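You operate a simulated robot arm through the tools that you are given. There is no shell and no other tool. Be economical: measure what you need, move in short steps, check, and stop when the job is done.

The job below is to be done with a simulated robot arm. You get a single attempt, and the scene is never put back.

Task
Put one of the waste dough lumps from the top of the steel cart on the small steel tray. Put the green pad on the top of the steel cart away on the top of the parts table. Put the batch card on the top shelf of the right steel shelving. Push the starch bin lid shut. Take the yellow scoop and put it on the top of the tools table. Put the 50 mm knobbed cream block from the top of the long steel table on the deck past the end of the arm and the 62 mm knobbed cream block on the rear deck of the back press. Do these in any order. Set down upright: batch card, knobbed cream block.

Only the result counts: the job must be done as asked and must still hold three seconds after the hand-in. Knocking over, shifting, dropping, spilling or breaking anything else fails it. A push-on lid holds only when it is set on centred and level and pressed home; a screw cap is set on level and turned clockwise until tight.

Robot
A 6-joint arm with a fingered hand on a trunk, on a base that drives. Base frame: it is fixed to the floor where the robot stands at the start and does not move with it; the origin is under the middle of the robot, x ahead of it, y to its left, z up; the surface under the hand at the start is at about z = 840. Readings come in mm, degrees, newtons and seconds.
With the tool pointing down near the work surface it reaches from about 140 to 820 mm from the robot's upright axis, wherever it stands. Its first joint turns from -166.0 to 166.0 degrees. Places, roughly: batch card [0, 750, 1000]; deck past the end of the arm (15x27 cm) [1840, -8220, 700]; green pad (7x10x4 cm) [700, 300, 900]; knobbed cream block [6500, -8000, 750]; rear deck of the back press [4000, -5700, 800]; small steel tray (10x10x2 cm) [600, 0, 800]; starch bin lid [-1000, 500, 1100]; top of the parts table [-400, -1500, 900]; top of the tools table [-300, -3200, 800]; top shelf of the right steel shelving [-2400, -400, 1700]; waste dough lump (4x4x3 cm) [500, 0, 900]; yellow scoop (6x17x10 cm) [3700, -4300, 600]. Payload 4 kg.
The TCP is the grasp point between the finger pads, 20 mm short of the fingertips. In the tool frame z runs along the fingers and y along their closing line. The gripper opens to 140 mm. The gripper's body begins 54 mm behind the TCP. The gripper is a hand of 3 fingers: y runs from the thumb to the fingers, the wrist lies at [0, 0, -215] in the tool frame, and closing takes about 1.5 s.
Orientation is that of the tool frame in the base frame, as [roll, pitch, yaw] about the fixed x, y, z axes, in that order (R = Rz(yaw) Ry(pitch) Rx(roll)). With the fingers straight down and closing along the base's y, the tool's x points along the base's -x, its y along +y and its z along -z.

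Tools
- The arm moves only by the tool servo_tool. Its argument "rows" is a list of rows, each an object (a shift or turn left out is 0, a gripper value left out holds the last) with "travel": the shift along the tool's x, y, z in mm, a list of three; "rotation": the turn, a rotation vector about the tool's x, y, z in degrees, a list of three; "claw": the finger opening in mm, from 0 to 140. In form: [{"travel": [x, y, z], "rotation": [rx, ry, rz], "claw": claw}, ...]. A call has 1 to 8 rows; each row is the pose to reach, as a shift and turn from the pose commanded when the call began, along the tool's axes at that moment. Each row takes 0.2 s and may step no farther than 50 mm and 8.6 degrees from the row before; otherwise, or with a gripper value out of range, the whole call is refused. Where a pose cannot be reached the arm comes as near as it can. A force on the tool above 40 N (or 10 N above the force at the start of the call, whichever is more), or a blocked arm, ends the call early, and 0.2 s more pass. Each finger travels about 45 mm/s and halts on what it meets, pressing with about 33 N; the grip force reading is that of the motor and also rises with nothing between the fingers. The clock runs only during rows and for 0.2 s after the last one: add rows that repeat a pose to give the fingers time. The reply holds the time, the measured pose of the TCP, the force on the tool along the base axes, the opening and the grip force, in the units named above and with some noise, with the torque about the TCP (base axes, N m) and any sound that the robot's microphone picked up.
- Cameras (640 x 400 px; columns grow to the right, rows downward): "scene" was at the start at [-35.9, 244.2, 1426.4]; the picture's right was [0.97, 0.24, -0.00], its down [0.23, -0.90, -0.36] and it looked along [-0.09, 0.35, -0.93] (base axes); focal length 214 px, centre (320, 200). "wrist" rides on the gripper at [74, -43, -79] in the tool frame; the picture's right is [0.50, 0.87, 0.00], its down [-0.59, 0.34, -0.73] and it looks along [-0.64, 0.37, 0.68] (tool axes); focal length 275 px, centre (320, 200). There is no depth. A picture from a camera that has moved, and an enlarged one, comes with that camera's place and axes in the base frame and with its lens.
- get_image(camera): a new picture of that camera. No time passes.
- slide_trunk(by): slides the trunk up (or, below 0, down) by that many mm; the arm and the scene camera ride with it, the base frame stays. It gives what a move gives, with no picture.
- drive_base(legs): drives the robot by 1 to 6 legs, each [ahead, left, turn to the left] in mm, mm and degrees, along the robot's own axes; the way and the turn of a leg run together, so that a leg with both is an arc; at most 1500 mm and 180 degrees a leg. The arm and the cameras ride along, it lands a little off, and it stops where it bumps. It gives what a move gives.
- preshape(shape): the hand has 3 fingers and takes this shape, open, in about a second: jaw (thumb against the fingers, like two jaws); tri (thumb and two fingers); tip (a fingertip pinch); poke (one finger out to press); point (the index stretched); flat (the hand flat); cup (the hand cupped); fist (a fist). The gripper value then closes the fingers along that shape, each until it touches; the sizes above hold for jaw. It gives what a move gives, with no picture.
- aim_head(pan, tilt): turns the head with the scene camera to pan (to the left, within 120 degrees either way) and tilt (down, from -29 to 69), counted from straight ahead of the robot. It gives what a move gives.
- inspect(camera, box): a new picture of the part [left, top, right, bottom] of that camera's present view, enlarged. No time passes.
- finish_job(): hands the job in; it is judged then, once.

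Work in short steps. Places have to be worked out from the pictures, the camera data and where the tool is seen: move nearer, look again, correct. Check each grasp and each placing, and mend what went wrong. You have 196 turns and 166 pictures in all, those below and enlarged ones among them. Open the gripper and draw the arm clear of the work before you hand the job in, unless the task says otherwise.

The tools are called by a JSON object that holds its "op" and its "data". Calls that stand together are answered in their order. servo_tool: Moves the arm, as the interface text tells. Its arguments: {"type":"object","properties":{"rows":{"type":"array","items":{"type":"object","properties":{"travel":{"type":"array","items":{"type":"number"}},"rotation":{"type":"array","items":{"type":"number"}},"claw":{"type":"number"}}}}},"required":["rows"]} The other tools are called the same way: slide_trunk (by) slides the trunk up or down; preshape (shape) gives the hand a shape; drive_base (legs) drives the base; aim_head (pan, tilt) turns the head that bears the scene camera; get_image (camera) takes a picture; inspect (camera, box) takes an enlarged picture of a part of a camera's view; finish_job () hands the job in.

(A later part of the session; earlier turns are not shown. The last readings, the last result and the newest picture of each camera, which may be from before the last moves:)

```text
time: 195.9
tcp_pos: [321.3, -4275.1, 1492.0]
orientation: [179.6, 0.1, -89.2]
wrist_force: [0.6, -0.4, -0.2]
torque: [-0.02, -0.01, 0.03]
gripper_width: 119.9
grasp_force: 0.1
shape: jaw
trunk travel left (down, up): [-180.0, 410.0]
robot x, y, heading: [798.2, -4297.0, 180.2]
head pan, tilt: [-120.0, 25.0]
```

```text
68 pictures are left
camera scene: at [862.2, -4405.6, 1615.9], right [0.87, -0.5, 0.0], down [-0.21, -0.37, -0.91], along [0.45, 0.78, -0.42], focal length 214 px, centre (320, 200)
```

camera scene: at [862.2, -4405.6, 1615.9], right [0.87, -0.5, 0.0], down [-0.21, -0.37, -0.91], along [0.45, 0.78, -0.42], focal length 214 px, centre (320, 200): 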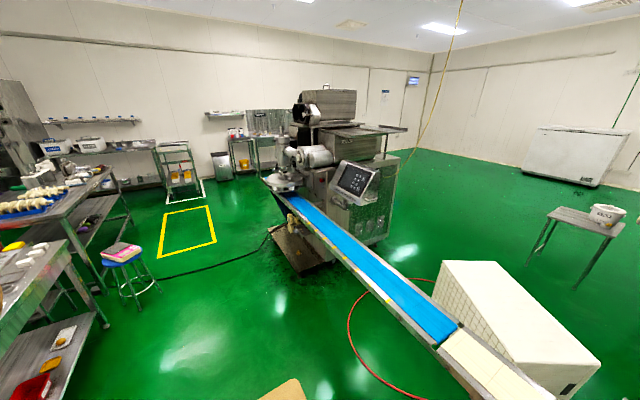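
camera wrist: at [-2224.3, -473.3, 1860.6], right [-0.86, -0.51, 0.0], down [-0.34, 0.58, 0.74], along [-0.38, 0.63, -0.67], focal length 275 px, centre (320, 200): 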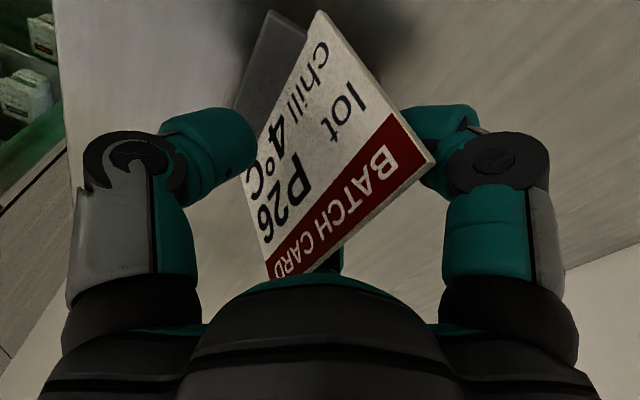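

The way round the press's north side is clear, and the bucket table at (3700,-4300) stands free. I drive round there, ending facing south.

{"op": "drive_base", "data": {"legs": [[0, -1500, 0], [0, -1300, 0], [-1500, 0, 0], [-1450, 0, 0], [0, 0, 90], [1400, 0, 0]]}}

{"op": "aim_head", "data": {"pan": 0, "tilt": 30}}

{"op": "aim_head", "data": {"pan": 10, "tilt": 30}}

{"op": "get_image", "data": {"camera": "scene"}}

```text
time: 233.8
tcp_pos: [3760.6, -3404.6, 1491.7]
orientation: [179.6, 0.3, 0.6]
wrist_force: [-0.6, -0.7, -0.3]
torque: [0.02, 0.0, 0.02]
gripper_width: 119.8
grasp_force: 0.1
shape: jaw
trunk travel left (down, up): [-180.0, 410.0]
robot x, y, heading: [3781.9, -2926.7, -90.6]
head pan, tilt: [-120.0, 25.0]
```

```text
time: 235.8
tcp_pos: [3761.3, -3403.4, 1491.3]
orientation: [179.6, 0.3, 0.5]
wrist_force: [-0.4, -0.3, -0.2]
torque: [0.0, -0.01, 0.01]
gripper_width: 119.8
grasp_force: 0.0
shape: jaw
trunk travel left (down, up): [-180.0, 410.0]
robot x, y, heading: [3784.4, -2929.3, -90.2]
head pan, tilt: [0.0, 30.0]
```

```text
time: 236.6
tcp_pos: [3759.9, -3403.0, 1491.7]
orientation: [179.6, 0.2, 0.6]
wrist_force: [-0.7, -0.2, 0.2]
torque: [0.03, 0.02, -0.02]
gripper_width: 119.9
grasp_force: 0.1
shape: jaw
trunk travel left (down, up): [-180.0, 410.0]
robot x, y, heading: [3786.4, -2925.3, -90.6]
head pan, tilt: [10.0, 30.0]
```

```text
67 pictures are left
camera scene: at [3987.4, -2998.5, 1607.9], right [-0.99, -0.16, 0.0], down [-0.08, 0.49, -0.87], along [0.14, -0.85, -0.5], focal length 214 px, centre (320, 200)
```

scene: 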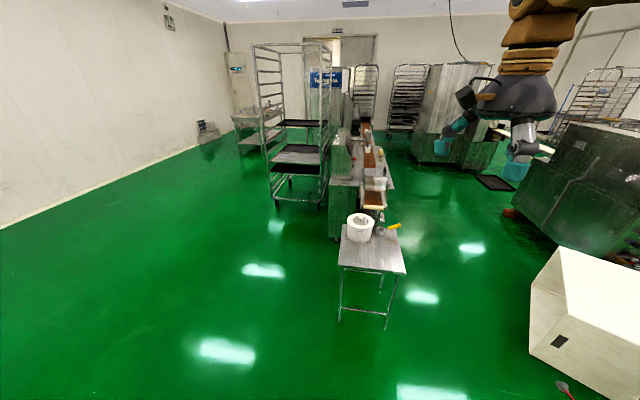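

The bucket table with the yellow scoop is ahead, with the back press beyond it. I enlarge.

{"op": "inspect", "data": {"camera": "scene", "box": [310, 190, 430, 290]}}

{"op": "inspect", "data": {"camera": "scene", "box": [220, 70, 440, 240]}}

```text
4.00 times, centred on (370, 240) of scene
camera zoom: at [3987.4, -2998.5, 1607.9], right [-0.99, -0.16, 0.0], down [-0.08, 0.49, -0.87], along [0.14, -0.85, -0.5], focal length 858 px, centre (120, 40)
```

zoom: 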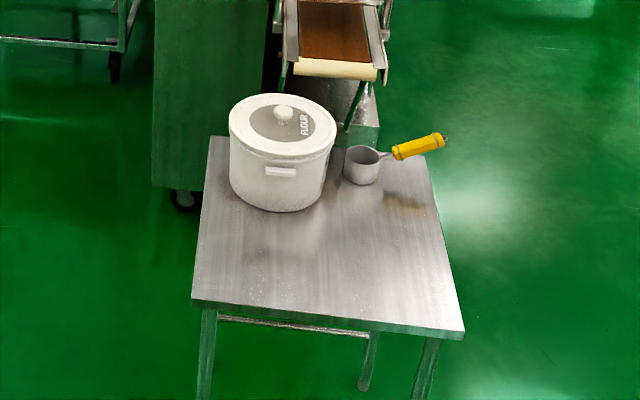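

```text
2.35 times, centred on (330, 155) of scene
camera zoom: at [3987.4, -2998.5, 1607.9], right [-0.99, -0.16, 0.0], down [-0.08, 0.49, -0.87], along [0.14, -0.85, -0.5], focal length 505 px, centre (296, 306)
```

zoom: 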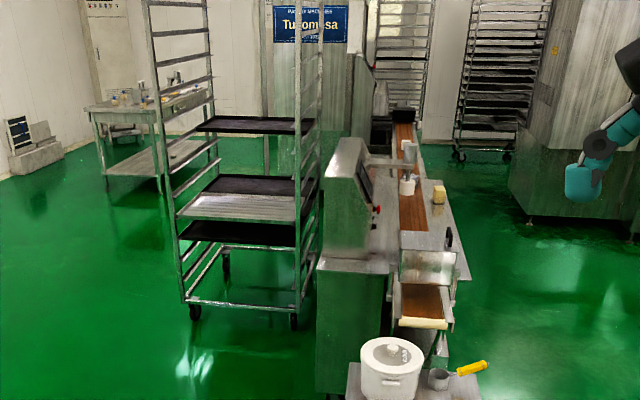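

The scoop's yellow handle sticks out past the table's west edge, near (3640,-4365,~620). I drive to the west side of that table and lower the trunk.

{"op": "drive_base", "data": {"legs": [[10, -520, 0], [950, 0, 0.6]]}}

{"op": "slide_trunk", "data": {"by": -180}}

{"op": "aim_head", "data": {"pan": 30, "tilt": 50}}

{"op": "get_image", "data": {"camera": "scene"}}

```text
time: 244.1
tcp_pos: [3250.6, -4356.9, 1492.5]
orientation: [179.6, 0.2, 1.1]
wrist_force: [0.1, 0.1, 0.1]
torque: [0.01, -0.03, 0.0]
gripper_width: 120.0
grasp_force: 0.0
shape: jaw
trunk travel left (down, up): [-180.0, 410.0]
robot x, y, heading: [3267.0, -3880.3, -89.7]
head pan, tilt: [10.0, 30.0]
```

```text
time: 246.1
tcp_pos: [3250.8, -4355.9, 1311.8]
orientation: [179.6, 0.2, 1.1]
wrist_force: [0.1, 0.1, 0.2]
torque: [0.02, -0.02, -0.01]
gripper_width: 119.8
grasp_force: 0.1
shape: jaw
trunk travel left (down, up): [0.0, 590.0]
robot x, y, heading: [3271.1, -3882.5, -90.1]
head pan, tilt: [10.0, 30.0]
```

```text
time: 246.9
tcp_pos: [3250.7, -4357.2, 1311.3]
orientation: [179.6, 0.2, 1.0]
wrist_force: [0.2, 0.2, -0.9]
torque: [0.01, 0.0, -0.02]
gripper_width: 119.7
grasp_force: 0.2
shape: jaw
trunk travel left (down, up): [0.0, 590.0]
robot x, y, heading: [3271.9, -3881.6, -90.1]
head pan, tilt: [30.0, 50.0]
```

```text
64 pictures are left
camera scene: at [3496.6, -3926.8, 1398.5], right [-0.87, -0.5, 0.0], down [-0.38, 0.66, -0.64], along [0.32, -0.56, -0.77], focal length 214 px, centre (320, 200)
```

scene: 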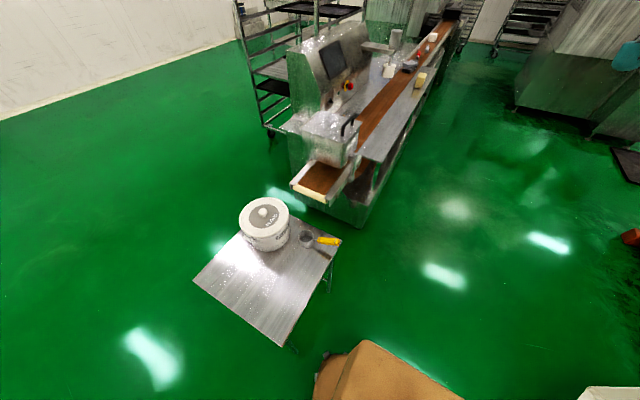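

{"op": "inspect", "data": {"camera": "scene", "box": [230, 190, 360, 290]}}

```text
4.00 times, centred on (295, 240) of scene
camera zoom: at [3496.6, -3926.8, 1398.5], right [-0.87, -0.5, 0.0], down [-0.38, 0.66, -0.64], along [0.32, -0.56, -0.77], focal length 858 px, centre (420, 40)
```

zoom: 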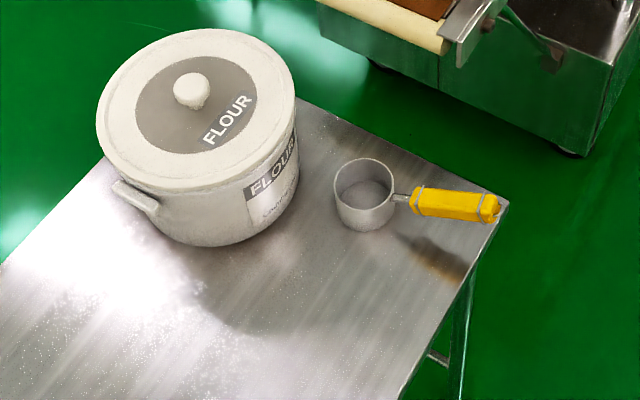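

Triangulating: table z≈603, handle from (3701,-4281,671) up to (3620,-4284,715). I bring the hand over its middle (3660,-4283).

{"op": "servo_tool", "data": {"rows": [{"travel": [40, -7, 25], "claw": 90}, {"travel": [80, -14, 50], "claw": 90}, {"travel": [120, -20, 75], "claw": 90}, {"travel": [160, -27, 100], "claw": 90}, {"travel": [200, -34, 125], "claw": 90}, {"travel": [240, -40, 150], "claw": 90}, {"travel": [280, -46, 175], "claw": 90}, {"travel": [320, -53, 200], "claw": 90}]}}

{"op": "servo_tool", "data": {"rows": [{"travel": [30, -5, 35]}, {"travel": [60, -10, 70]}, {"travel": [90, -14, 105]}, {"travel": [90, -14, 145]}, {"travel": [90, -14, 185]}, {"travel": [90, -14, 225]}, {"travel": [90, -14, 265]}, {"travel": [90, -14, 310]}]}}

{"op": "get_image", "data": {"camera": "wrist"}}

{"op": "inspect", "data": {"camera": "scene", "box": [230, 160, 400, 290]}}

```text
time: 248.7
tcp_pos: [3569.8, -4300.0, 1109.1]
orientation: [179.6, 0.2, 1.1]
wrist_force: [-0.4, -0.3, 0.5]
torque: [-0.02, 0.02, 0.0]
gripper_width: 90.5
grasp_force: 0.1
shape: jaw
trunk travel left (down, up): [0.0, 590.0]
robot x, y, heading: [3272.3, -3880.1, -90.2]
head pan, tilt: [30.0, 50.0]
```

```text
time: 250.5
tcp_pos: [3656.9, -4286.9, 799.3]
orientation: [179.7, 0.2, 1.2]
wrist_force: [-0.9, -0.6, -0.7]
torque: [-0.02, 0.0, -0.01]
gripper_width: 90.4
grasp_force: 0.1
shape: jaw
trunk travel left (down, up): [0.0, 590.0]
robot x, y, heading: [3272.9, -3878.7, -90.0]
head pan, tilt: [30.0, 50.0]
```

```text
62 pictures are left
camera wrist: at [3730.6, -4241.2, 879.5], right [0.52, -0.86, 0.0], down [-0.58, -0.35, 0.74], along [-0.63, -0.38, -0.67], focal length 275 px, centre (320, 200)
```

wrist: 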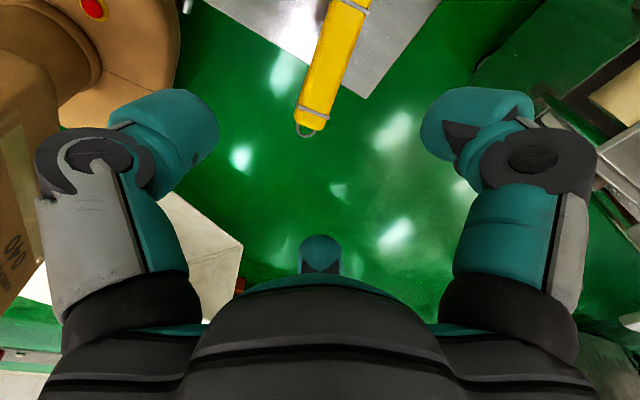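

```text
3.08 times, centred on (315, 225) of scene
camera zoom: at [3497.1, -3926.9, 1398.3], right [-0.87, -0.5, 0.0], down [-0.38, 0.66, -0.64], along [0.32, -0.56, -0.77], focal length 660 px, centre (335, 123)
```

zoom: 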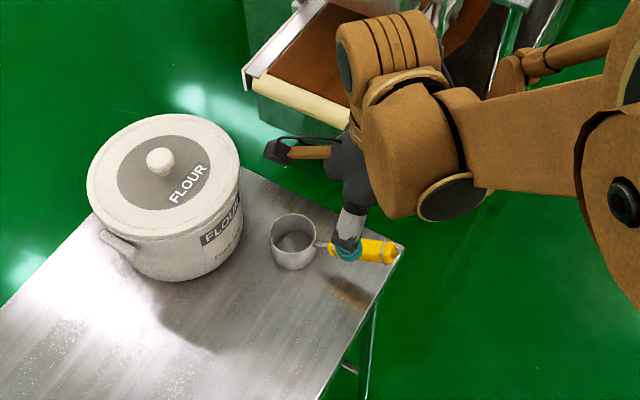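

The handle middle is at (3668,-4283,692), matching. I shift slightly, descend and close.

{"op": "servo_tool", "data": {"rows": [{"travel": [6, -3, 40]}, {"travel": [6, -3, 80]}, {"travel": [6, -3, 108]}, {"travel": [6, -3, 108], "claw": 10}, {"travel": [6, -3, 108], "claw": 10}, {"travel": [6, -3, 108], "claw": 10}, {"travel": [6, -3, 108], "claw": 10}, {"travel": [6, -3, 108], "claw": 10}]}}

{"op": "get_image", "data": {"camera": "wrist"}}

```text
time: 252.3
tcp_pos: [3662.8, -4282.3, 693.7]
orientation: [179.6, 0.3, 1.1]
wrist_force: [-2.1, -0.7, 1.2]
torque: [0.12, -0.07, 0.01]
gripper_width: 27.9
grasp_force: 33.0
shape: jaw
trunk travel left (down, up): [0.0, 590.0]
robot x, y, heading: [3271.6, -3883.7, -90.0]
head pan, tilt: [30.0, 50.0]
```

```text
60 pictures are left
camera wrist: at [3735.7, -4236.5, 772.5], right [0.52, -0.86, 0.0], down [-0.58, -0.35, 0.74], along [-0.63, -0.38, -0.67], focal length 275 px, centre (320, 200)
```

wrist: 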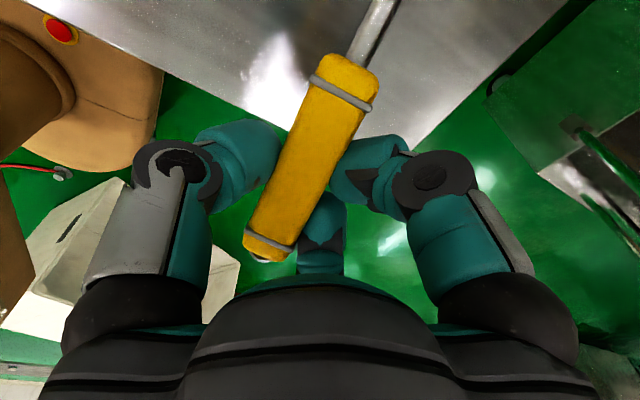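

The handle is gripped. I lift and check that the scoop follows.

{"op": "servo_tool", "data": {"rows": [{"travel": [0, 0, -20], "claw": 5}, {"travel": [0, 0, -60], "claw": 5}, {"travel": [0, 0, -105], "claw": 5}, {"travel": [0, 0, -150], "claw": 5}, {"travel": [0, 0, -200], "claw": 5}, {"travel": [0, 0, -250], "claw": 5}, {"travel": [0, 0, -300], "claw": 5}, {"travel": [0, 0, -350], "claw": 5}]}}

{"op": "get_image", "data": {"camera": "scene"}}

```text
time: 254.1
tcp_pos: [3664.6, -4279.3, 1045.0]
orientation: [179.5, 0.2, 1.1]
wrist_force: [0.3, 0.0, -2.6]
torque: [-0.04, 0.22, 0.0]
gripper_width: 26.7
grasp_force: 33.2
shape: jaw
trunk travel left (down, up): [0.0, 590.0]
robot x, y, heading: [3268.9, -3880.1, -90.1]
head pan, tilt: [30.0, 50.0]
```

```text
59 pictures are left
camera scene: at [3496.9, -3926.7, 1398.3], right [-0.87, -0.5, 0.0], down [-0.38, 0.66, -0.64], along [0.32, -0.56, -0.77], focal length 214 px, centre (320, 200)
```

scene: 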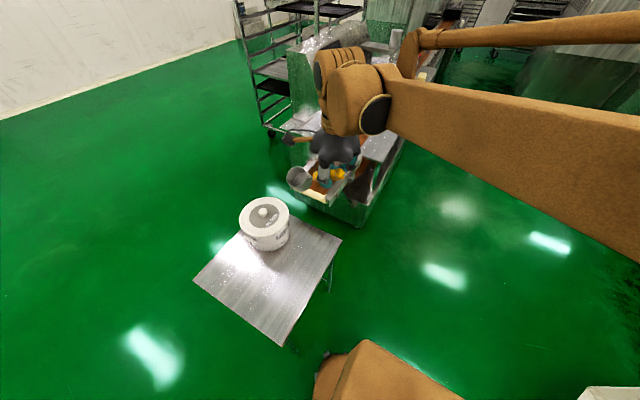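

The scoop is held well. I retract it to the front, then drive back round the press to the south end of the tools table.

{"op": "servo_tool", "data": {"rows": [{"travel": [-46, 2, -15]}, {"travel": [-92, 4, -30]}, {"travel": [-138, 6, -45]}, {"travel": [-184, 10, -60]}, {"travel": [-230, 14, -75]}, {"travel": [-276, 18, -90]}, {"travel": [-322, 24, -100]}, {"travel": [-365, 30, -110]}]}}

{"op": "drive_base", "data": {"legs": [[-1000, 450, 0], [-1380, 0, 0], [0, -1500, 0], [0, -1450, 0], [1450, 0, 0], [1370, 0, 0]]}}

```text
time: 255.9
tcp_pos: [3299.0, -4317.0, 1153.2]
orientation: [179.6, 0.2, 1.1]
wrist_force: [0.2, 0.4, -3.4]
torque: [0.02, 0.21, 0.03]
gripper_width: 26.5
grasp_force: 32.7
shape: jaw
trunk travel left (down, up): [0.0, 590.0]
robot x, y, heading: [3272.9, -3882.6, -90.0]
head pan, tilt: [30.0, 50.0]
```

```text
time: 295.1
tcp_pos: [646.5, -4695.1, 1153.1]
orientation: [179.6, 0.2, 0.0]
wrist_force: [0.9, 0.3, -3.0]
torque: [-0.01, 0.18, -0.02]
gripper_width: 26.7
grasp_force: 33.0
shape: jaw
trunk travel left (down, up): [0.0, 590.0]
robot x, y, heading: [627.4, -4254.4, -91.2]
head pan, tilt: [30.0, 50.0]
```

Now I turn to face north and slide west to the tools table's south end.

{"op": "drive_base", "data": {"legs": [[0, 0, 180], [0, 1060, 1.2], [90, 0, 0]]}}

{"op": "aim_head", "data": {"pan": 0, "tilt": 50}}

{"op": "get_image", "data": {"camera": "scene"}}

```text
time: 308.5
tcp_pos: [-432.8, -3664.6, 1152.6]
orientation: [179.8, 0.1, 177.9]
wrist_force: [-0.1, -0.3, -2.9]
torque: [-0.01, -0.23, -0.03]
gripper_width: 26.4
grasp_force: 33.1
shape: jaw
trunk travel left (down, up): [0.0, 590.0]
robot x, y, heading: [-429.3, -4103.7, 86.8]
head pan, tilt: [30.0, 50.0]
```

```text
time: 309.5
tcp_pos: [-434.4, -3665.2, 1153.4]
orientation: [179.6, 0.2, 177.9]
wrist_force: [0.3, 0.5, -3.2]
torque: [0.01, -0.25, 0.02]
gripper_width: 26.5
grasp_force: 33.1
shape: jaw
trunk travel left (down, up): [0.0, 590.0]
robot x, y, heading: [-427.1, -4102.7, 87.1]
head pan, tilt: [0.0, 50.0]
```

```text
58 pictures are left
camera scene: at [-618.0, -4036.9, 1398.4], right [1.0, -0.05, 0.0], down [-0.04, -0.77, -0.64], along [0.03, 0.64, -0.77], focal length 214 px, centre (320, 200)
```

scene: 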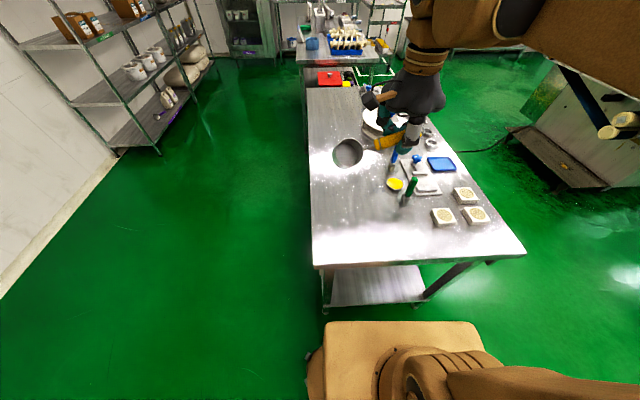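

The free area is the table's south-west part. I'll set the cup near (-545,-3640), i.e. TCP (-452,-3620), and lower to just above.

{"op": "servo_tool", "data": {"rows": [{"travel": [10, 23, 20]}, {"travel": [19, 45, 45]}, {"travel": [19, 45, 85]}, {"travel": [19, 45, 125]}, {"travel": [19, 45, 165]}, {"travel": [19, 45, 193]}]}}

{"op": "inspect", "data": {"camera": "scene", "box": [290, 100, 510, 280]}}

{"op": "get_image", "data": {"camera": "wrist"}}

```text
time: 310.9
tcp_pos: [-450.6, -3616.8, 959.4]
orientation: [179.6, 0.1, 178.0]
wrist_force: [0.1, -0.1, -3.0]
torque: [0.0, -0.2, 0.04]
gripper_width: 26.1
grasp_force: 32.8
shape: jaw
trunk travel left (down, up): [0.0, 590.0]
robot x, y, heading: [-428.1, -4103.8, 87.2]
head pan, tilt: [0.0, 50.0]
```

```text
2.22 times, centred on (400, 190) of scene
camera zoom: at [-618.0, -4036.7, 1398.4], right [1.0, -0.05, 0.0], down [-0.04, -0.77, -0.64], along [0.04, 0.64, -0.77], focal length 477 px, centre (142, 222)
```

zoom: 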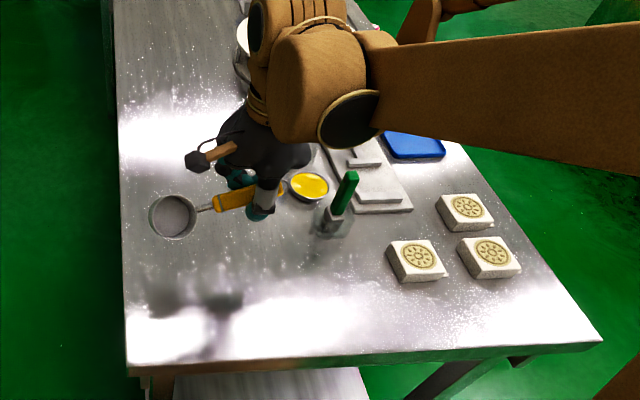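

```text
56 pictures are left
camera wrist: at [-526.4, -3657.1, 1038.5], right [-0.47, 0.88, 0.0], down [0.6, 0.31, 0.74], along [0.65, 0.35, -0.67], focal length 275 px, centre (320, 200)
```

wrist: 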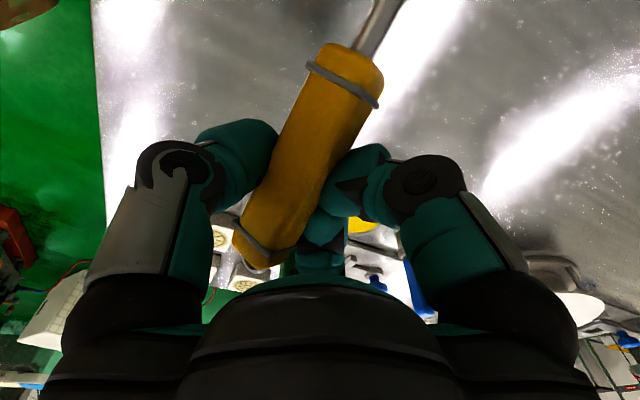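

Clear below. I lower in small steps until the cup touches.

{"op": "servo_tool", "data": {"rows": [{"travel": [0, 0, 10]}, {"travel": [0, 0, 18]}, {"travel": [0, 0, 24]}, {"travel": [0, 0, 29]}, {"travel": [0, 0, 33]}, {"travel": [0, 0, 37]}, {"travel": [0, 0, 41]}, {"travel": [0, 0, 45]}]}}

{"op": "inspect", "data": {"camera": "scene", "box": [310, 130, 430, 230]}}

```text
time: 312.7
tcp_pos: [-450.1, -3618.6, 915.8]
orientation: [179.6, 0.2, 177.8]
wrist_force: [0.9, 0.0, -3.8]
torque: [-0.01, -0.23, -0.02]
gripper_width: 26.2
grasp_force: 33.1
shape: jaw
trunk travel left (down, up): [0.0, 590.0]
robot x, y, heading: [-430.5, -4104.5, 86.9]
head pan, tilt: [0.0, 50.0]
```

```text
4.00 times, centred on (370, 180) of scene
camera zoom: at [-618.0, -4036.8, 1398.4], right [1.0, -0.05, 0.0], down [-0.04, -0.77, -0.64], along [0.04, 0.64, -0.77], focal length 858 px, centre (120, 280)
```

zoom: 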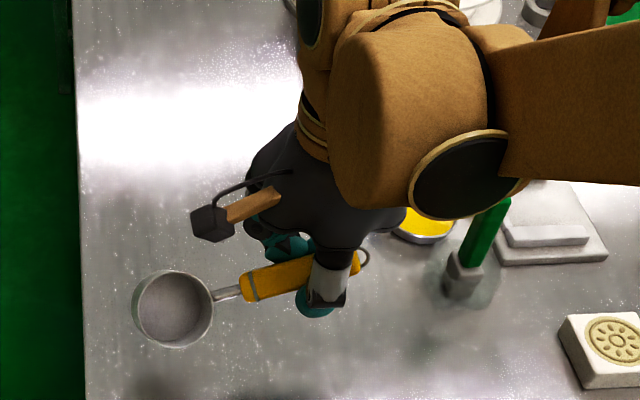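

{"op": "servo_tool", "data": {"rows": [{"travel": [0, 0, 5]}, {"travel": [0, 0, 10]}, {"travel": [0, 0, 15]}, {"travel": [0, 0, 19]}, {"travel": [0, 0, 23]}, {"travel": [0, 0, 27]}, {"travel": [0, 0, 31]}, {"travel": [0, 0, 35]}]}}

{"op": "inspect", "data": {"camera": "scene", "box": [310, 130, 430, 230]}}

```text
time: 314.5
tcp_pos: [-450.5, -3617.1, 879.6]
orientation: [179.6, 0.1, 177.9]
wrist_force: [0.3, 0.4, -1.1]
torque: [-0.01, -0.09, -0.03]
gripper_width: 26.6
grasp_force: 32.7
shape: jaw
trunk travel left (down, up): [0.0, 590.0]
robot x, y, heading: [-430.4, -4101.2, 87.0]
head pan, tilt: [0.0, 50.0]
```

```text
4.00 times, centred on (370, 180) of scene
camera zoom: at [-617.8, -4036.9, 1398.4], right [1.0, -0.05, 0.0], down [-0.04, -0.77, -0.64], along [0.04, 0.64, -0.77], focal length 858 px, centre (120, 280)
```

zoom: 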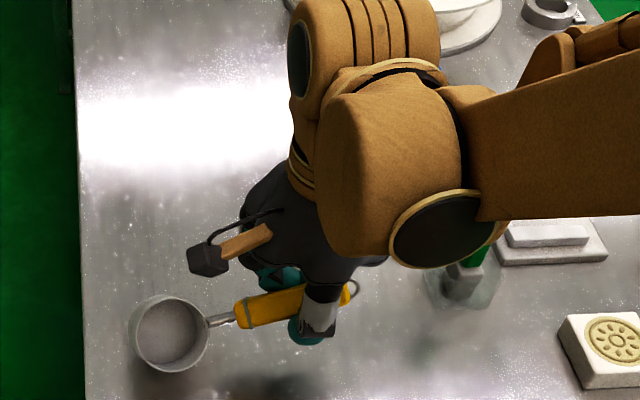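

The weight reading dropped, so the cup is touching the table. I lower 2 mm more and open.

{"op": "servo_tool", "data": {"rows": [{"travel": [0, 0, 2]}, {"travel": [0, 0, 2], "claw": 40}, {"travel": [0, 0, 2], "claw": 60}, {"travel": [0, 0, 2], "claw": 75}, {"travel": [0, 0, 2], "claw": 75}, {"travel": [0, 0, -30], "claw": 75}, {"travel": [0, 0, -75], "claw": 75}, {"travel": [0, 0, -120], "claw": 75}]}}

{"op": "get_image", "data": {"camera": "scene"}}

```text
time: 316.3
tcp_pos: [-450.7, -3617.7, 1002.4]
orientation: [179.6, 0.1, 177.9]
wrist_force: [-0.4, -0.7, 0.4]
torque: [0.02, 0.0, 0.01]
gripper_width: 74.8
grasp_force: 0.0
shape: jaw
trunk travel left (down, up): [0.0, 590.0]
robot x, y, heading: [-428.9, -4103.5, 86.9]
head pan, tilt: [0.0, 50.0]
```

```text
53 pictures are left
camera scene: at [-617.9, -4037.3, 1398.4], right [1.0, -0.05, 0.0], down [-0.04, -0.77, -0.64], along [0.04, 0.64, -0.77], focal length 214 px, centre (320, 200)
```

scene: 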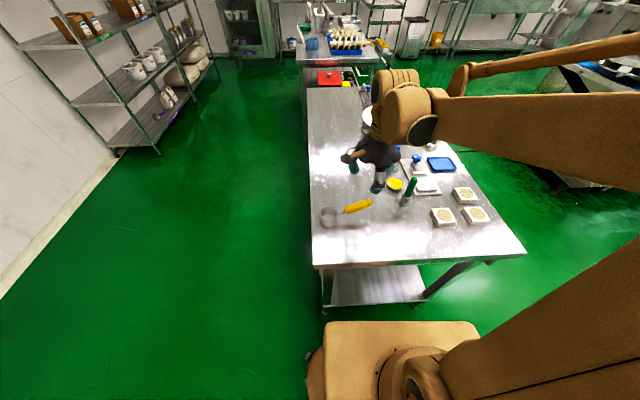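

The scoop lies on the tools table. Next the blocks: the long steel table is at about (6400,-7900), reachable by the open east side. I raise the hand and drive round.

{"op": "servo_tool", "data": {"rows": [{"travel": [0, 0, -50]}, {"travel": [0, 0, -100]}, {"travel": [0, 0, -150]}, {"travel": [0, 0, -200]}, {"travel": [0, 0, -240]}]}}

{"op": "drive_base", "data": {"legs": [[-150, 0, 3], [0, -1230, 0], [1480, 0, 0], [1350, 0, 0], [0, -1500, 0], [0, -1500, 0]]}}

{"op": "drive_base", "data": {"legs": [[0, -1500, 0], [0, -400, 0], [0, 0, -180], [1500, 0, 0], [1500, 0, 0], [1200, 0, 0]]}}

{"op": "aim_head", "data": {"pan": 0, "tilt": 28}}

{"op": "get_image", "data": {"camera": "scene"}}

```text
time: 317.5
tcp_pos: [-452.7, -3621.8, 1239.3]
orientation: [179.6, 0.1, 177.9]
wrist_force: [0.2, 0.2, -0.5]
torque: [-0.01, 0.01, 0.0]
gripper_width: 74.8
grasp_force: 0.0
shape: jaw
trunk travel left (down, up): [0.0, 590.0]
robot x, y, heading: [-432.5, -4104.8, 86.9]
head pan, tilt: [0.0, 50.0]
```

```text
time: 351.8
tcp_pos: [3752.1, -1079.7, 1239.0]
orientation: [179.5, 0.2, 178.4]
wrist_force: [0.1, -0.5, -0.9]
torque: [0.04, -0.01, -0.01]
gripper_width: 74.9
grasp_force: 0.1
shape: jaw
trunk travel left (down, up): [0.0, 590.0]
robot x, y, heading: [3778.5, -1562.6, 87.6]
head pan, tilt: [0.0, 50.0]
```

```text
time: 388.4
tcp_pos: [5693.8, -6306.8, 1238.3]
orientation: [179.6, 0.1, 1.4]
wrist_force: [-0.2, -0.2, 0.5]
torque: [-0.04, 0.02, 0.0]
gripper_width: 74.8
grasp_force: 0.0
shape: jaw
trunk travel left (down, up): [0.0, 590.0]
robot x, y, heading: [5641.5, -5826.8, -89.5]
head pan, tilt: [0.0, 50.0]
```

```text
time: 389.2
tcp_pos: [5694.7, -6306.5, 1240.2]
orientation: [179.6, 0.2, 1.4]
wrist_force: [0.5, -0.5, 0.3]
torque: [-0.01, -0.01, 0.04]
gripper_width: 74.6
grasp_force: 0.1
shape: jaw
trunk travel left (down, up): [0.0, 590.0]
robot x, y, heading: [5642.5, -5825.9, -89.7]
head pan, tilt: [0.0, 28.0]
```

```text
52 pictures are left
camera scene: at [5828.7, -5896.2, 1431.0], right [-1.0, -0.01, 0.0], down [0.0, 0.47, -0.88], along [0.01, -0.88, -0.47], focal length 214 px, centre (320, 200)
```

scene: 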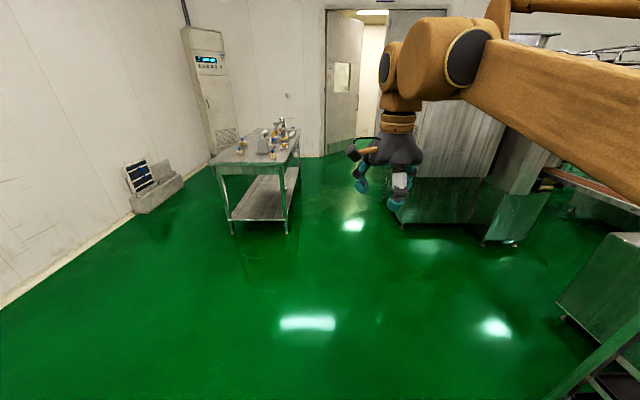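

{"op": "inspect", "data": {"camera": "scene", "box": [200, 105, 320, 195]}}

```text
4.44 times, centred on (260, 150) of scene
camera zoom: at [5828.7, -5896.2, 1431.0], right [-1.0, -0.01, 0.0], down [0.0, 0.47, -0.88], along [0.01, -0.88, -0.47], focal length 953 px, centre (587, 422)
```

zoom: 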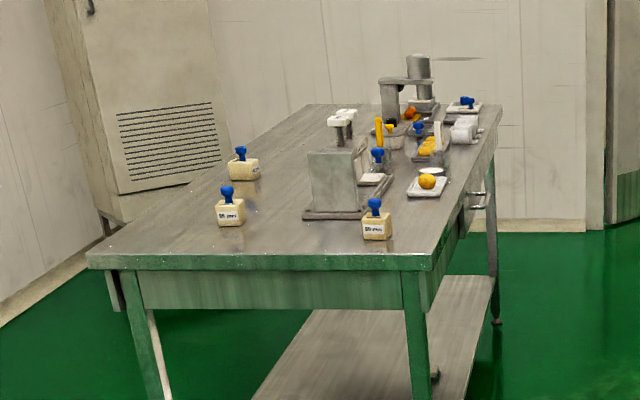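

Three knobbed cream blocks stand near the table's front. I drive closer to read their labels.

{"op": "drive_base", "data": {"legs": [[0, 800, 0], [1300, 0, 0]]}}

{"op": "aim_head", "data": {"pan": -5, "tilt": 38}}

{"op": "get_image", "data": {"camera": "scene"}}

```text
time: 399.6
tcp_pos: [6510.7, -7598.8, 1239.7]
orientation: [179.6, 0.1, 1.9]
wrist_force: [0.9, 0.0, 0.2]
torque: [0.0, -0.02, -0.03]
gripper_width: 74.8
grasp_force: 0.1
shape: jaw
trunk travel left (down, up): [0.0, 590.0]
robot x, y, heading: [6455.8, -7119.1, -89.2]
head pan, tilt: [0.0, 28.0]
```

```text
time: 400.4
tcp_pos: [6511.0, -7597.6, 1240.2]
orientation: [179.7, 0.2, 1.9]
wrist_force: [-0.5, -0.1, -0.5]
torque: [0.0, 0.0, 0.0]
gripper_width: 74.7
grasp_force: 0.1
shape: jaw
trunk travel left (down, up): [0.0, 590.0]
robot x, y, heading: [6450.6, -7116.5, -89.3]
head pan, tilt: [-5.0, 38.0]
```

```text
50 pictures are left
camera scene: at [6635.7, -7181.9, 1415.6], right [-1.0, 0.07, 0.0], down [0.05, 0.61, -0.79], along [-0.06, -0.79, -0.62], focal length 214 px, centre (320, 200)
```

scene: 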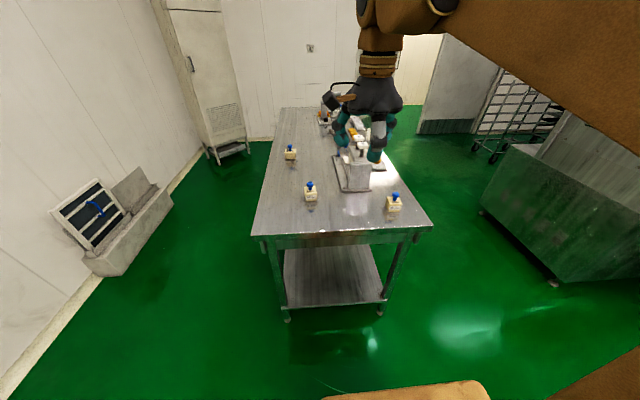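

{"op": "inspect", "data": {"camera": "scene", "box": [270, 135, 430, 235]}}

{"op": "inspect", "data": {"camera": "scene", "box": [280, 135, 340, 210]}}

{"op": "inspect", "data": {"camera": "scene", "box": [370, 180, 420, 220]}}

```text
4.00 times, centred on (350, 185) of scene
camera zoom: at [6635.7, -7181.9, 1415.6], right [-1.0, 0.07, 0.0], down [0.05, 0.61, -0.79], along [-0.06, -0.79, -0.62], focal length 858 px, centre (200, 260)
```

zoom: 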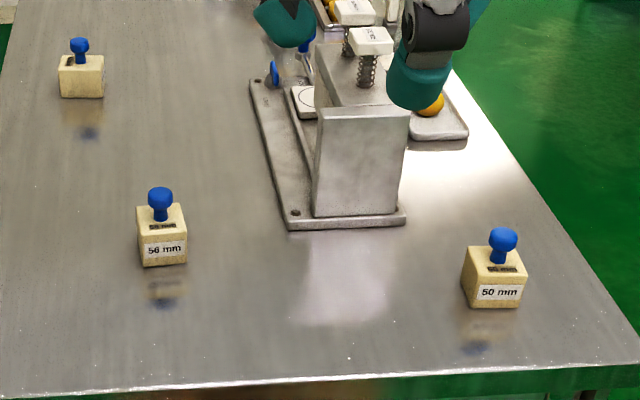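

```text
5.33 times, centred on (310, 172) of scene
camera zoom: at [6635.7, -7181.9, 1415.6], right [-1.0, 0.07, 0.0], down [0.05, 0.61, -0.79], along [-0.06, -0.79, -0.62], focal length 1144 px, centre (373, 347)
```

zoom: 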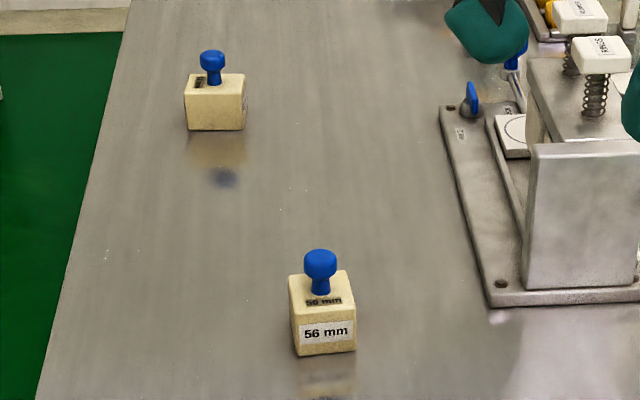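

```text
10.00 times, centred on (395, 200) of scene
camera zoom: at [6635.7, -7181.9, 1415.6], right [-1.0, 0.07, 0.0], down [0.05, 0.61, -0.79], along [-0.06, -0.79, -0.62], focal length 2145 px, centre (-430, 200)
```

zoom: 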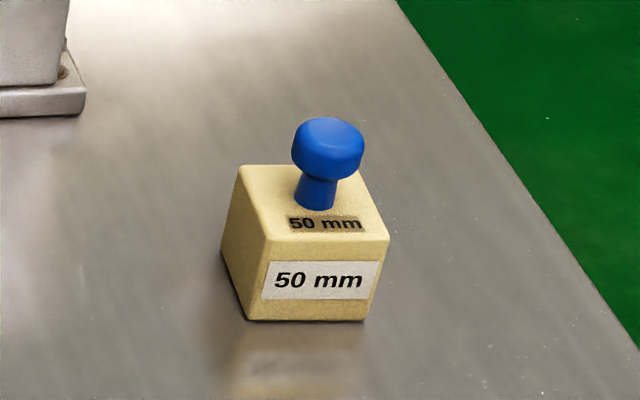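

The right block is labelled 50 mm, the middle 56 mm, and the unlabelled, larger rear-left one should be 62 mm. First the 50 mm block at about (6284,-7825), table z≈842: I drive closer and move above it.

{"op": "drive_base", "data": {"legs": [[140, 0, 0]]}}

{"op": "servo_tool", "data": {"rows": [{"travel": [-40, 13, 20], "claw": 90}, {"travel": [-80, 26, 40], "claw": 90}, {"travel": [-120, 40, 60], "claw": 90}, {"travel": [-160, 54, 80], "claw": 90}, {"travel": [-200, 68, 105], "claw": 90}, {"travel": [-230, 79, 130], "claw": 90}, {"travel": [-230, 79, 170], "claw": 90}]}}

{"op": "get_image", "data": {"camera": "wrist"}}

{"op": "get_image", "data": {"camera": "scene"}}

```text
time: 401.7
tcp_pos: [6513.7, -7740.8, 1240.0]
orientation: [179.5, 0.2, 2.0]
wrist_force: [-0.7, 0.3, 0.1]
torque: [0.03, 0.06, 0.04]
gripper_width: 74.6
grasp_force: 0.0
shape: jaw
trunk travel left (down, up): [0.0, 590.0]
robot x, y, heading: [6457.6, -7258.1, -89.3]
head pan, tilt: [-5.0, 38.0]
```

```text
time: 403.3
tcp_pos: [6285.6, -7828.1, 1071.1]
orientation: [179.7, 0.2, 1.9]
wrist_force: [0.6, 0.4, 0.0]
torque: [0.01, 0.01, 0.01]
gripper_width: 89.4
grasp_force: 0.1
shape: jaw
trunk travel left (down, up): [0.0, 590.0]
robot x, y, heading: [6454.7, -7260.9, -88.9]
head pan, tilt: [-5.0, 38.0]
```

```text
46 pictures are left
camera wrist: at [6359.1, -7782.0, 1150.0], right [0.53, -0.85, 0.0], down [-0.57, -0.35, 0.74], along [-0.63, -0.39, -0.67], focal length 275 px, centre (320, 200)
```

wrist: 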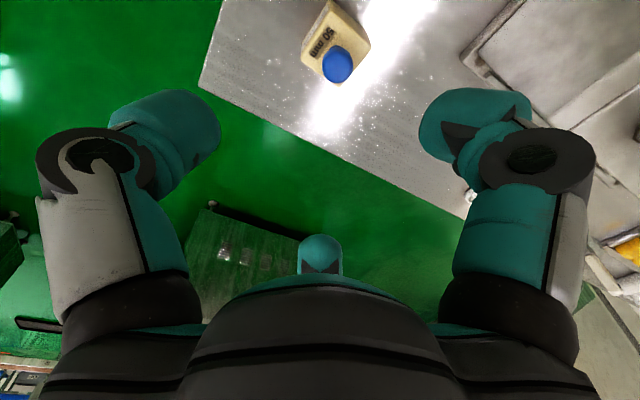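

```text
45 pictures are left
camera scene: at [6637.6, -7322.9, 1415.6], right [-1.0, 0.07, 0.0], down [0.04, 0.61, -0.79], along [-0.06, -0.79, -0.62], focal length 214 px, centre (320, 200)
```

scene: 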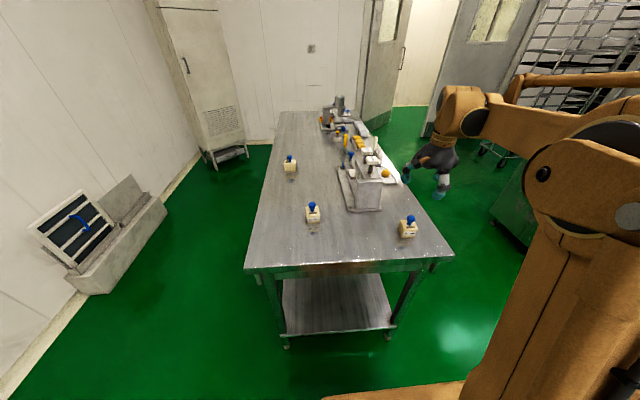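

The knob is at (6292,-7840). I correct and descend to just above it.

{"op": "servo_tool", "data": {"rows": [{"travel": [6, 12, 40]}, {"travel": [6, 12, 80]}]}}

{"op": "get_image", "data": {"camera": "wrist"}}

```text
time: 403.9
tcp_pos: [6292.5, -7838.1, 990.0]
orientation: [179.6, 0.2, 1.9]
wrist_force: [-0.1, 0.2, -0.2]
torque: [0.0, -0.02, 0.02]
gripper_width: 89.6
grasp_force: 0.0
shape: jaw
trunk travel left (down, up): [0.0, 590.0]
robot x, y, heading: [6455.5, -7262.3, -89.1]
head pan, tilt: [-5.0, 38.0]
```

```text
44 pictures are left
camera wrist: at [6365.6, -7792.6, 1069.6], right [0.53, -0.85, 0.0], down [-0.57, -0.35, 0.74], along [-0.63, -0.39, -0.67], focal length 275 px, centre (320, 200)
```

wrist: 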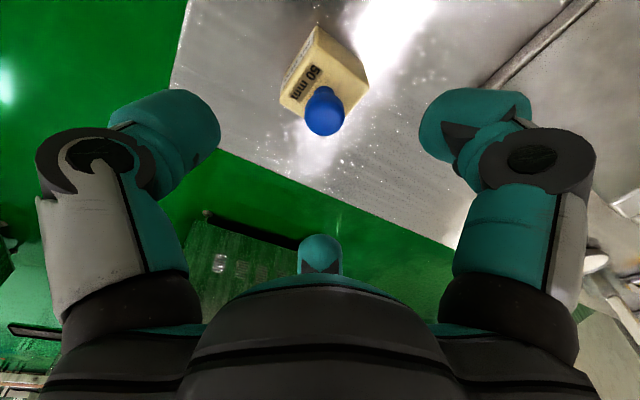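

{"op": "servo_tool", "data": {"rows": [{"travel": [-4, 6, 25]}, {"travel": [-4, 6, 50]}]}}

{"op": "get_image", "data": {"camera": "wrist"}}

```text
time: 404.5
tcp_pos: [6288.6, -7845.4, 940.4]
orientation: [179.6, 0.2, 1.9]
wrist_force: [-0.4, -0.7, 0.2]
torque: [-0.01, 0.01, 0.01]
gripper_width: 89.5
grasp_force: 0.1
shape: jaw
trunk travel left (down, up): [0.0, 590.0]
robot x, y, heading: [6456.7, -7258.4, -89.0]
head pan, tilt: [-5.0, 38.0]
```

```text
43 pictures are left
camera wrist: at [6361.5, -7798.8, 1020.5], right [0.53, -0.85, 0.0], down [-0.57, -0.35, 0.74], along [-0.63, -0.39, -0.67], focal length 275 px, centre (320, 200)
```

wrist: 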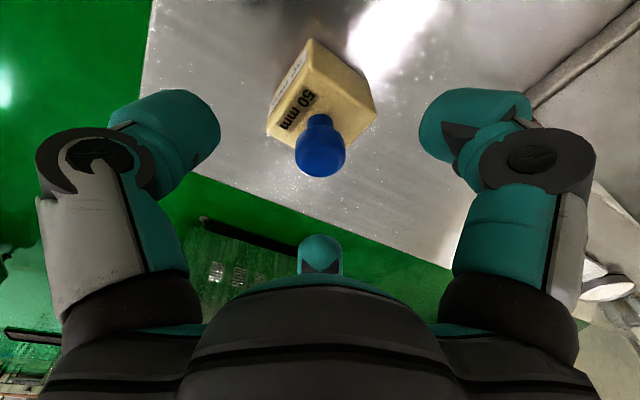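

The knob head is directly below, centre z≈907. I lower to 911 and close on it.

{"op": "servo_tool", "data": {"rows": [{"travel": [0, 0, 15]}, {"travel": [0, 0, 29]}, {"travel": [0, 0, 29], "claw": 10}, {"travel": [0, 0, 29], "claw": 10}, {"travel": [0, 0, 29], "claw": 10}, {"travel": [0, 0, 29], "claw": 10}, {"travel": [0, 0, 29], "claw": 10}, {"travel": [0, 0, 29], "claw": 10}]}}

{"op": "get_image", "data": {"camera": "wrist"}}

```text
time: 406.3
tcp_pos: [6287.0, -7845.9, 912.0]
orientation: [179.6, 0.2, 1.9]
wrist_force: [0.7, 0.3, 0.5]
torque: [-0.02, -0.03, 0.02]
gripper_width: 20.6
grasp_force: 33.0
shape: jaw
trunk travel left (down, up): [0.0, 590.0]
robot x, y, heading: [6454.3, -7260.0, -89.1]
head pan, tilt: [-5.0, 38.0]
```

```text
42 pictures are left
camera wrist: at [6360.3, -7799.9, 991.2], right [0.53, -0.85, 0.0], down [-0.57, -0.35, 0.74], along [-0.63, -0.39, -0.67], focal length 275 px, centre (320, 200)
```

wrist: 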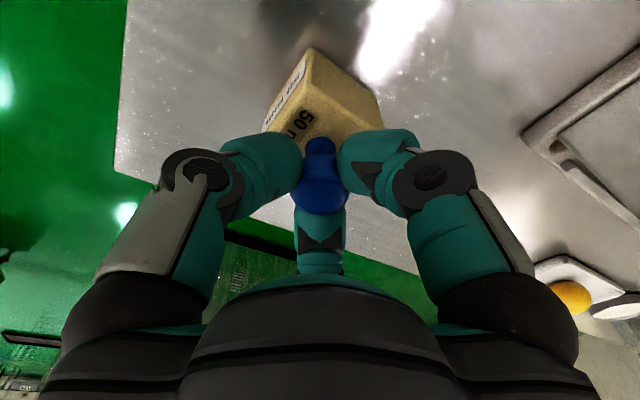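

The knob is gripped (20.6 mm). I lift the block clear and drive north around toward the west side of the back press line.

{"op": "servo_tool", "data": {"rows": [{"travel": [0, 0, -40], "claw": 5}, {"travel": [0, 0, -85], "claw": 5}, {"travel": [0, 0, -130], "claw": 5}, {"travel": [0, 0, -175], "claw": 5}, {"travel": [0, 0, -220], "claw": 5}, {"travel": [40, -20, -260], "claw": 5}, {"travel": [80, -40, -290], "claw": 5}, {"travel": [120, -70, -300], "claw": 5}]}}

{"op": "drive_base", "data": {"legs": [[-1500, 0, -0.9], [-1500, 0, 0], [-880, 0, 0], [0, -1500, 0], [0, -1500, 0]]}}

{"op": "get_image", "data": {"camera": "wrist"}}

```text
refused: row 6 steps farther than a row can; nothing moved
```

```text
time: 439.0
tcp_pos: [3238.7, -3993.9, 911.3]
orientation: [179.6, 0.2, 1.6]
wrist_force: [0.1, 0.8, -0.5]
torque: [0.0, 0.03, 0.01]
gripper_width: 20.5
grasp_force: 33.0
shape: jaw
trunk travel left (down, up): [0.0, 590.0]
robot x, y, heading: [3408.4, -3408.2, -89.7]
head pan, tilt: [-5.0, 38.0]
```

```text
41 pictures are left
camera wrist: at [3312.5, -3948.6, 991.2], right [0.52, -0.85, 0.0], down [-0.57, -0.35, 0.74], along [-0.63, -0.39, -0.67], focal length 275 px, centre (320, 200)
```

wrist: 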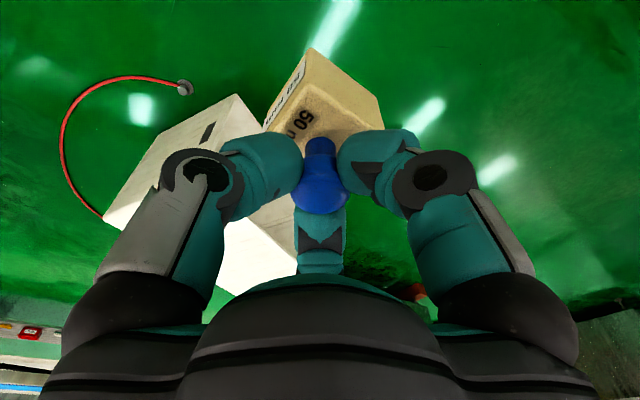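

The lift had been refused, but the block simply slid off the table edge and is still firmly held upright. I raise it now and check the surroundings.

{"op": "servo_tool", "data": {"rows": [{"travel": [0, 0, -45], "claw": 5}, {"travel": [0, 0, -90], "claw": 5}, {"travel": [0, 0, -135], "claw": 5}, {"travel": [0, 0, -180], "claw": 5}, {"travel": [0, 0, -225], "claw": 5}, {"travel": [0, 0, -270], "claw": 5}, {"travel": [0, 0, -310], "claw": 5}]}}

{"op": "aim_head", "data": {"pan": 10, "tilt": 30}}

{"op": "get_image", "data": {"camera": "scene"}}

```text
time: 440.6
tcp_pos: [3240.4, -3991.9, 1221.5]
orientation: [179.6, 0.2, 1.6]
wrist_force: [0.0, 0.0, -0.6]
torque: [0.0, -0.01, 0.02]
gripper_width: 20.8
grasp_force: 33.4
shape: jaw
trunk travel left (down, up): [0.0, 590.0]
robot x, y, heading: [3412.6, -3407.1, -89.4]
head pan, tilt: [-5.0, 38.0]
```

```text
time: 441.4
tcp_pos: [3240.5, -3990.3, 1221.2]
orientation: [179.6, 0.2, 1.6]
wrist_force: [-0.4, -0.1, -1.3]
torque: [0.01, 0.01, 0.02]
gripper_width: 20.5
grasp_force: 33.4
shape: jaw
trunk travel left (down, up): [0.0, 590.0]
robot x, y, heading: [3414.0, -3409.4, -89.4]
head pan, tilt: [10.0, 30.0]
```

```text
40 pictures are left
camera scene: at [3615.4, -3475.7, 1427.9], right [-0.98, -0.18, 0.0], down [-0.09, 0.49, -0.87], along [0.16, -0.85, -0.5], focal length 214 px, centre (320, 200)
```

scene: 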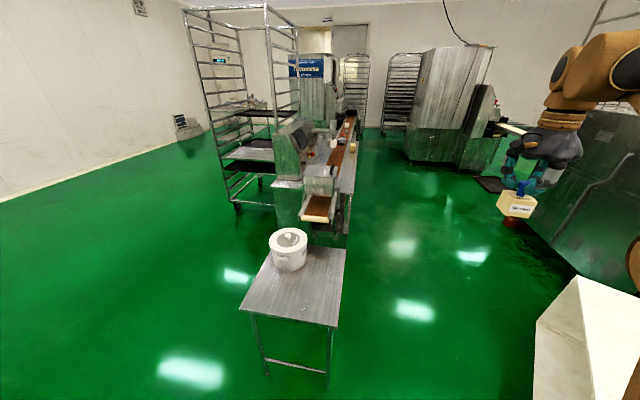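

Bucket table is intact. I enlarge the far machine around the end of the conveyor arm.

{"op": "inspect", "data": {"camera": "scene", "box": [390, 40, 550, 200]}}

{"op": "inspect", "data": {"camera": "scene", "box": [250, 80, 390, 240]}}

```text
2.50 times, centred on (470, 120) of scene
camera zoom: at [3615.4, -3475.7, 1427.9], right [-0.98, -0.18, 0.0], down [-0.09, 0.49, -0.87], along [0.16, -0.85, -0.5], focal length 536 px, centre (-55, 400)
```

zoom: 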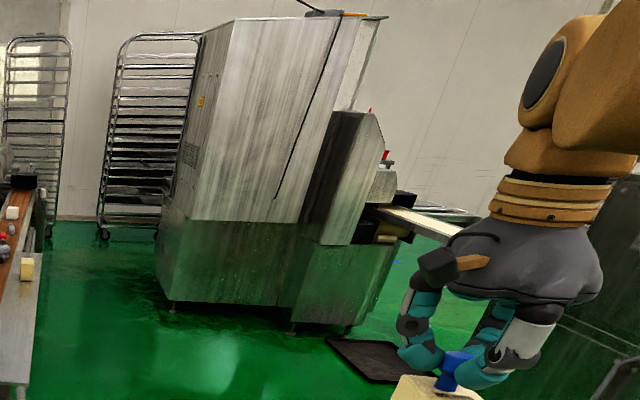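

```text
2.50 times, centred on (320, 160) of scene
camera zoom: at [3615.4, -3475.7, 1427.9], right [-0.98, -0.18, 0.0], down [-0.09, 0.49, -0.87], along [0.16, -0.85, -0.5], focal length 536 px, centre (320, 300)
```

zoom: 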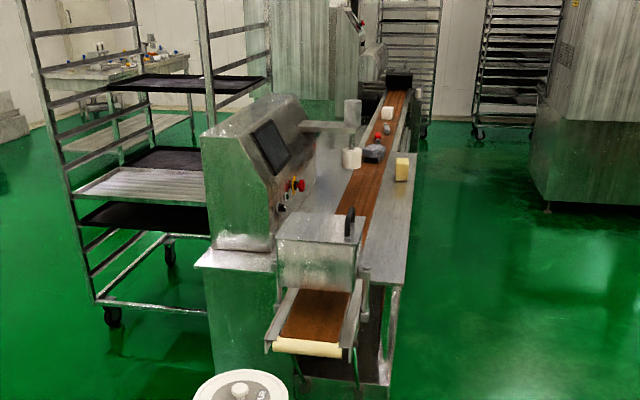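

The deck lies past the conveyor arm's end, shown earlier from the west side. I drive back round to the west corridor.

{"op": "drive_base", "data": {"legs": [[-1500, 0, -0.6], [-350, 0, 0], [0, -1500, 0], [0, -1080, 0], [1500, 0, 0], [1300, 0, 0]]}}

{"op": "get_image", "data": {"camera": "scene"}}

```text
time: 455.1
tcp_pos: [2264.2, -2142.8, 1222.0]
orientation: [179.7, -0.5, 1.8]
wrist_force: [3.2, -0.4, -1.3]
torque: [0.06, 0.22, 0.13]
gripper_width: 20.5
grasp_force: 33.2
shape: jaw
trunk travel left (down, up): [0.0, 590.0]
robot x, y, heading: [2430.3, -1564.2, -89.9]
head pan, tilt: [10.0, 30.0]
stopped in leg 3: the force on the tool passed its limit at 88 N (the readings are from after the stop); the commanded pose is now the measured one
```

```text
37 pictures are left
camera scene: at [2635.5, -1629.3, 1427.8], right [-0.98, -0.18, 0.0], down [-0.09, 0.49, -0.87], along [0.15, -0.85, -0.5], focal length 214 px, centre (320, 200)
```

scene: 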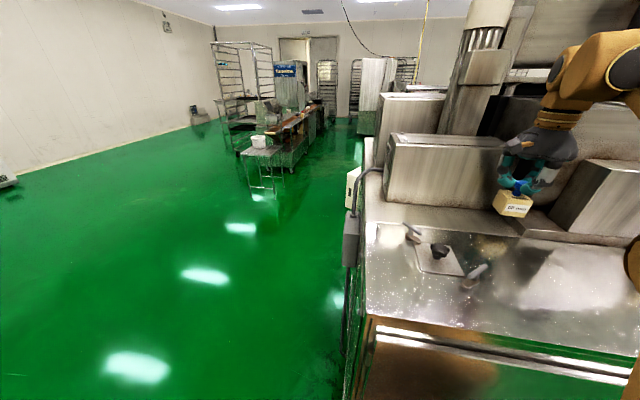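

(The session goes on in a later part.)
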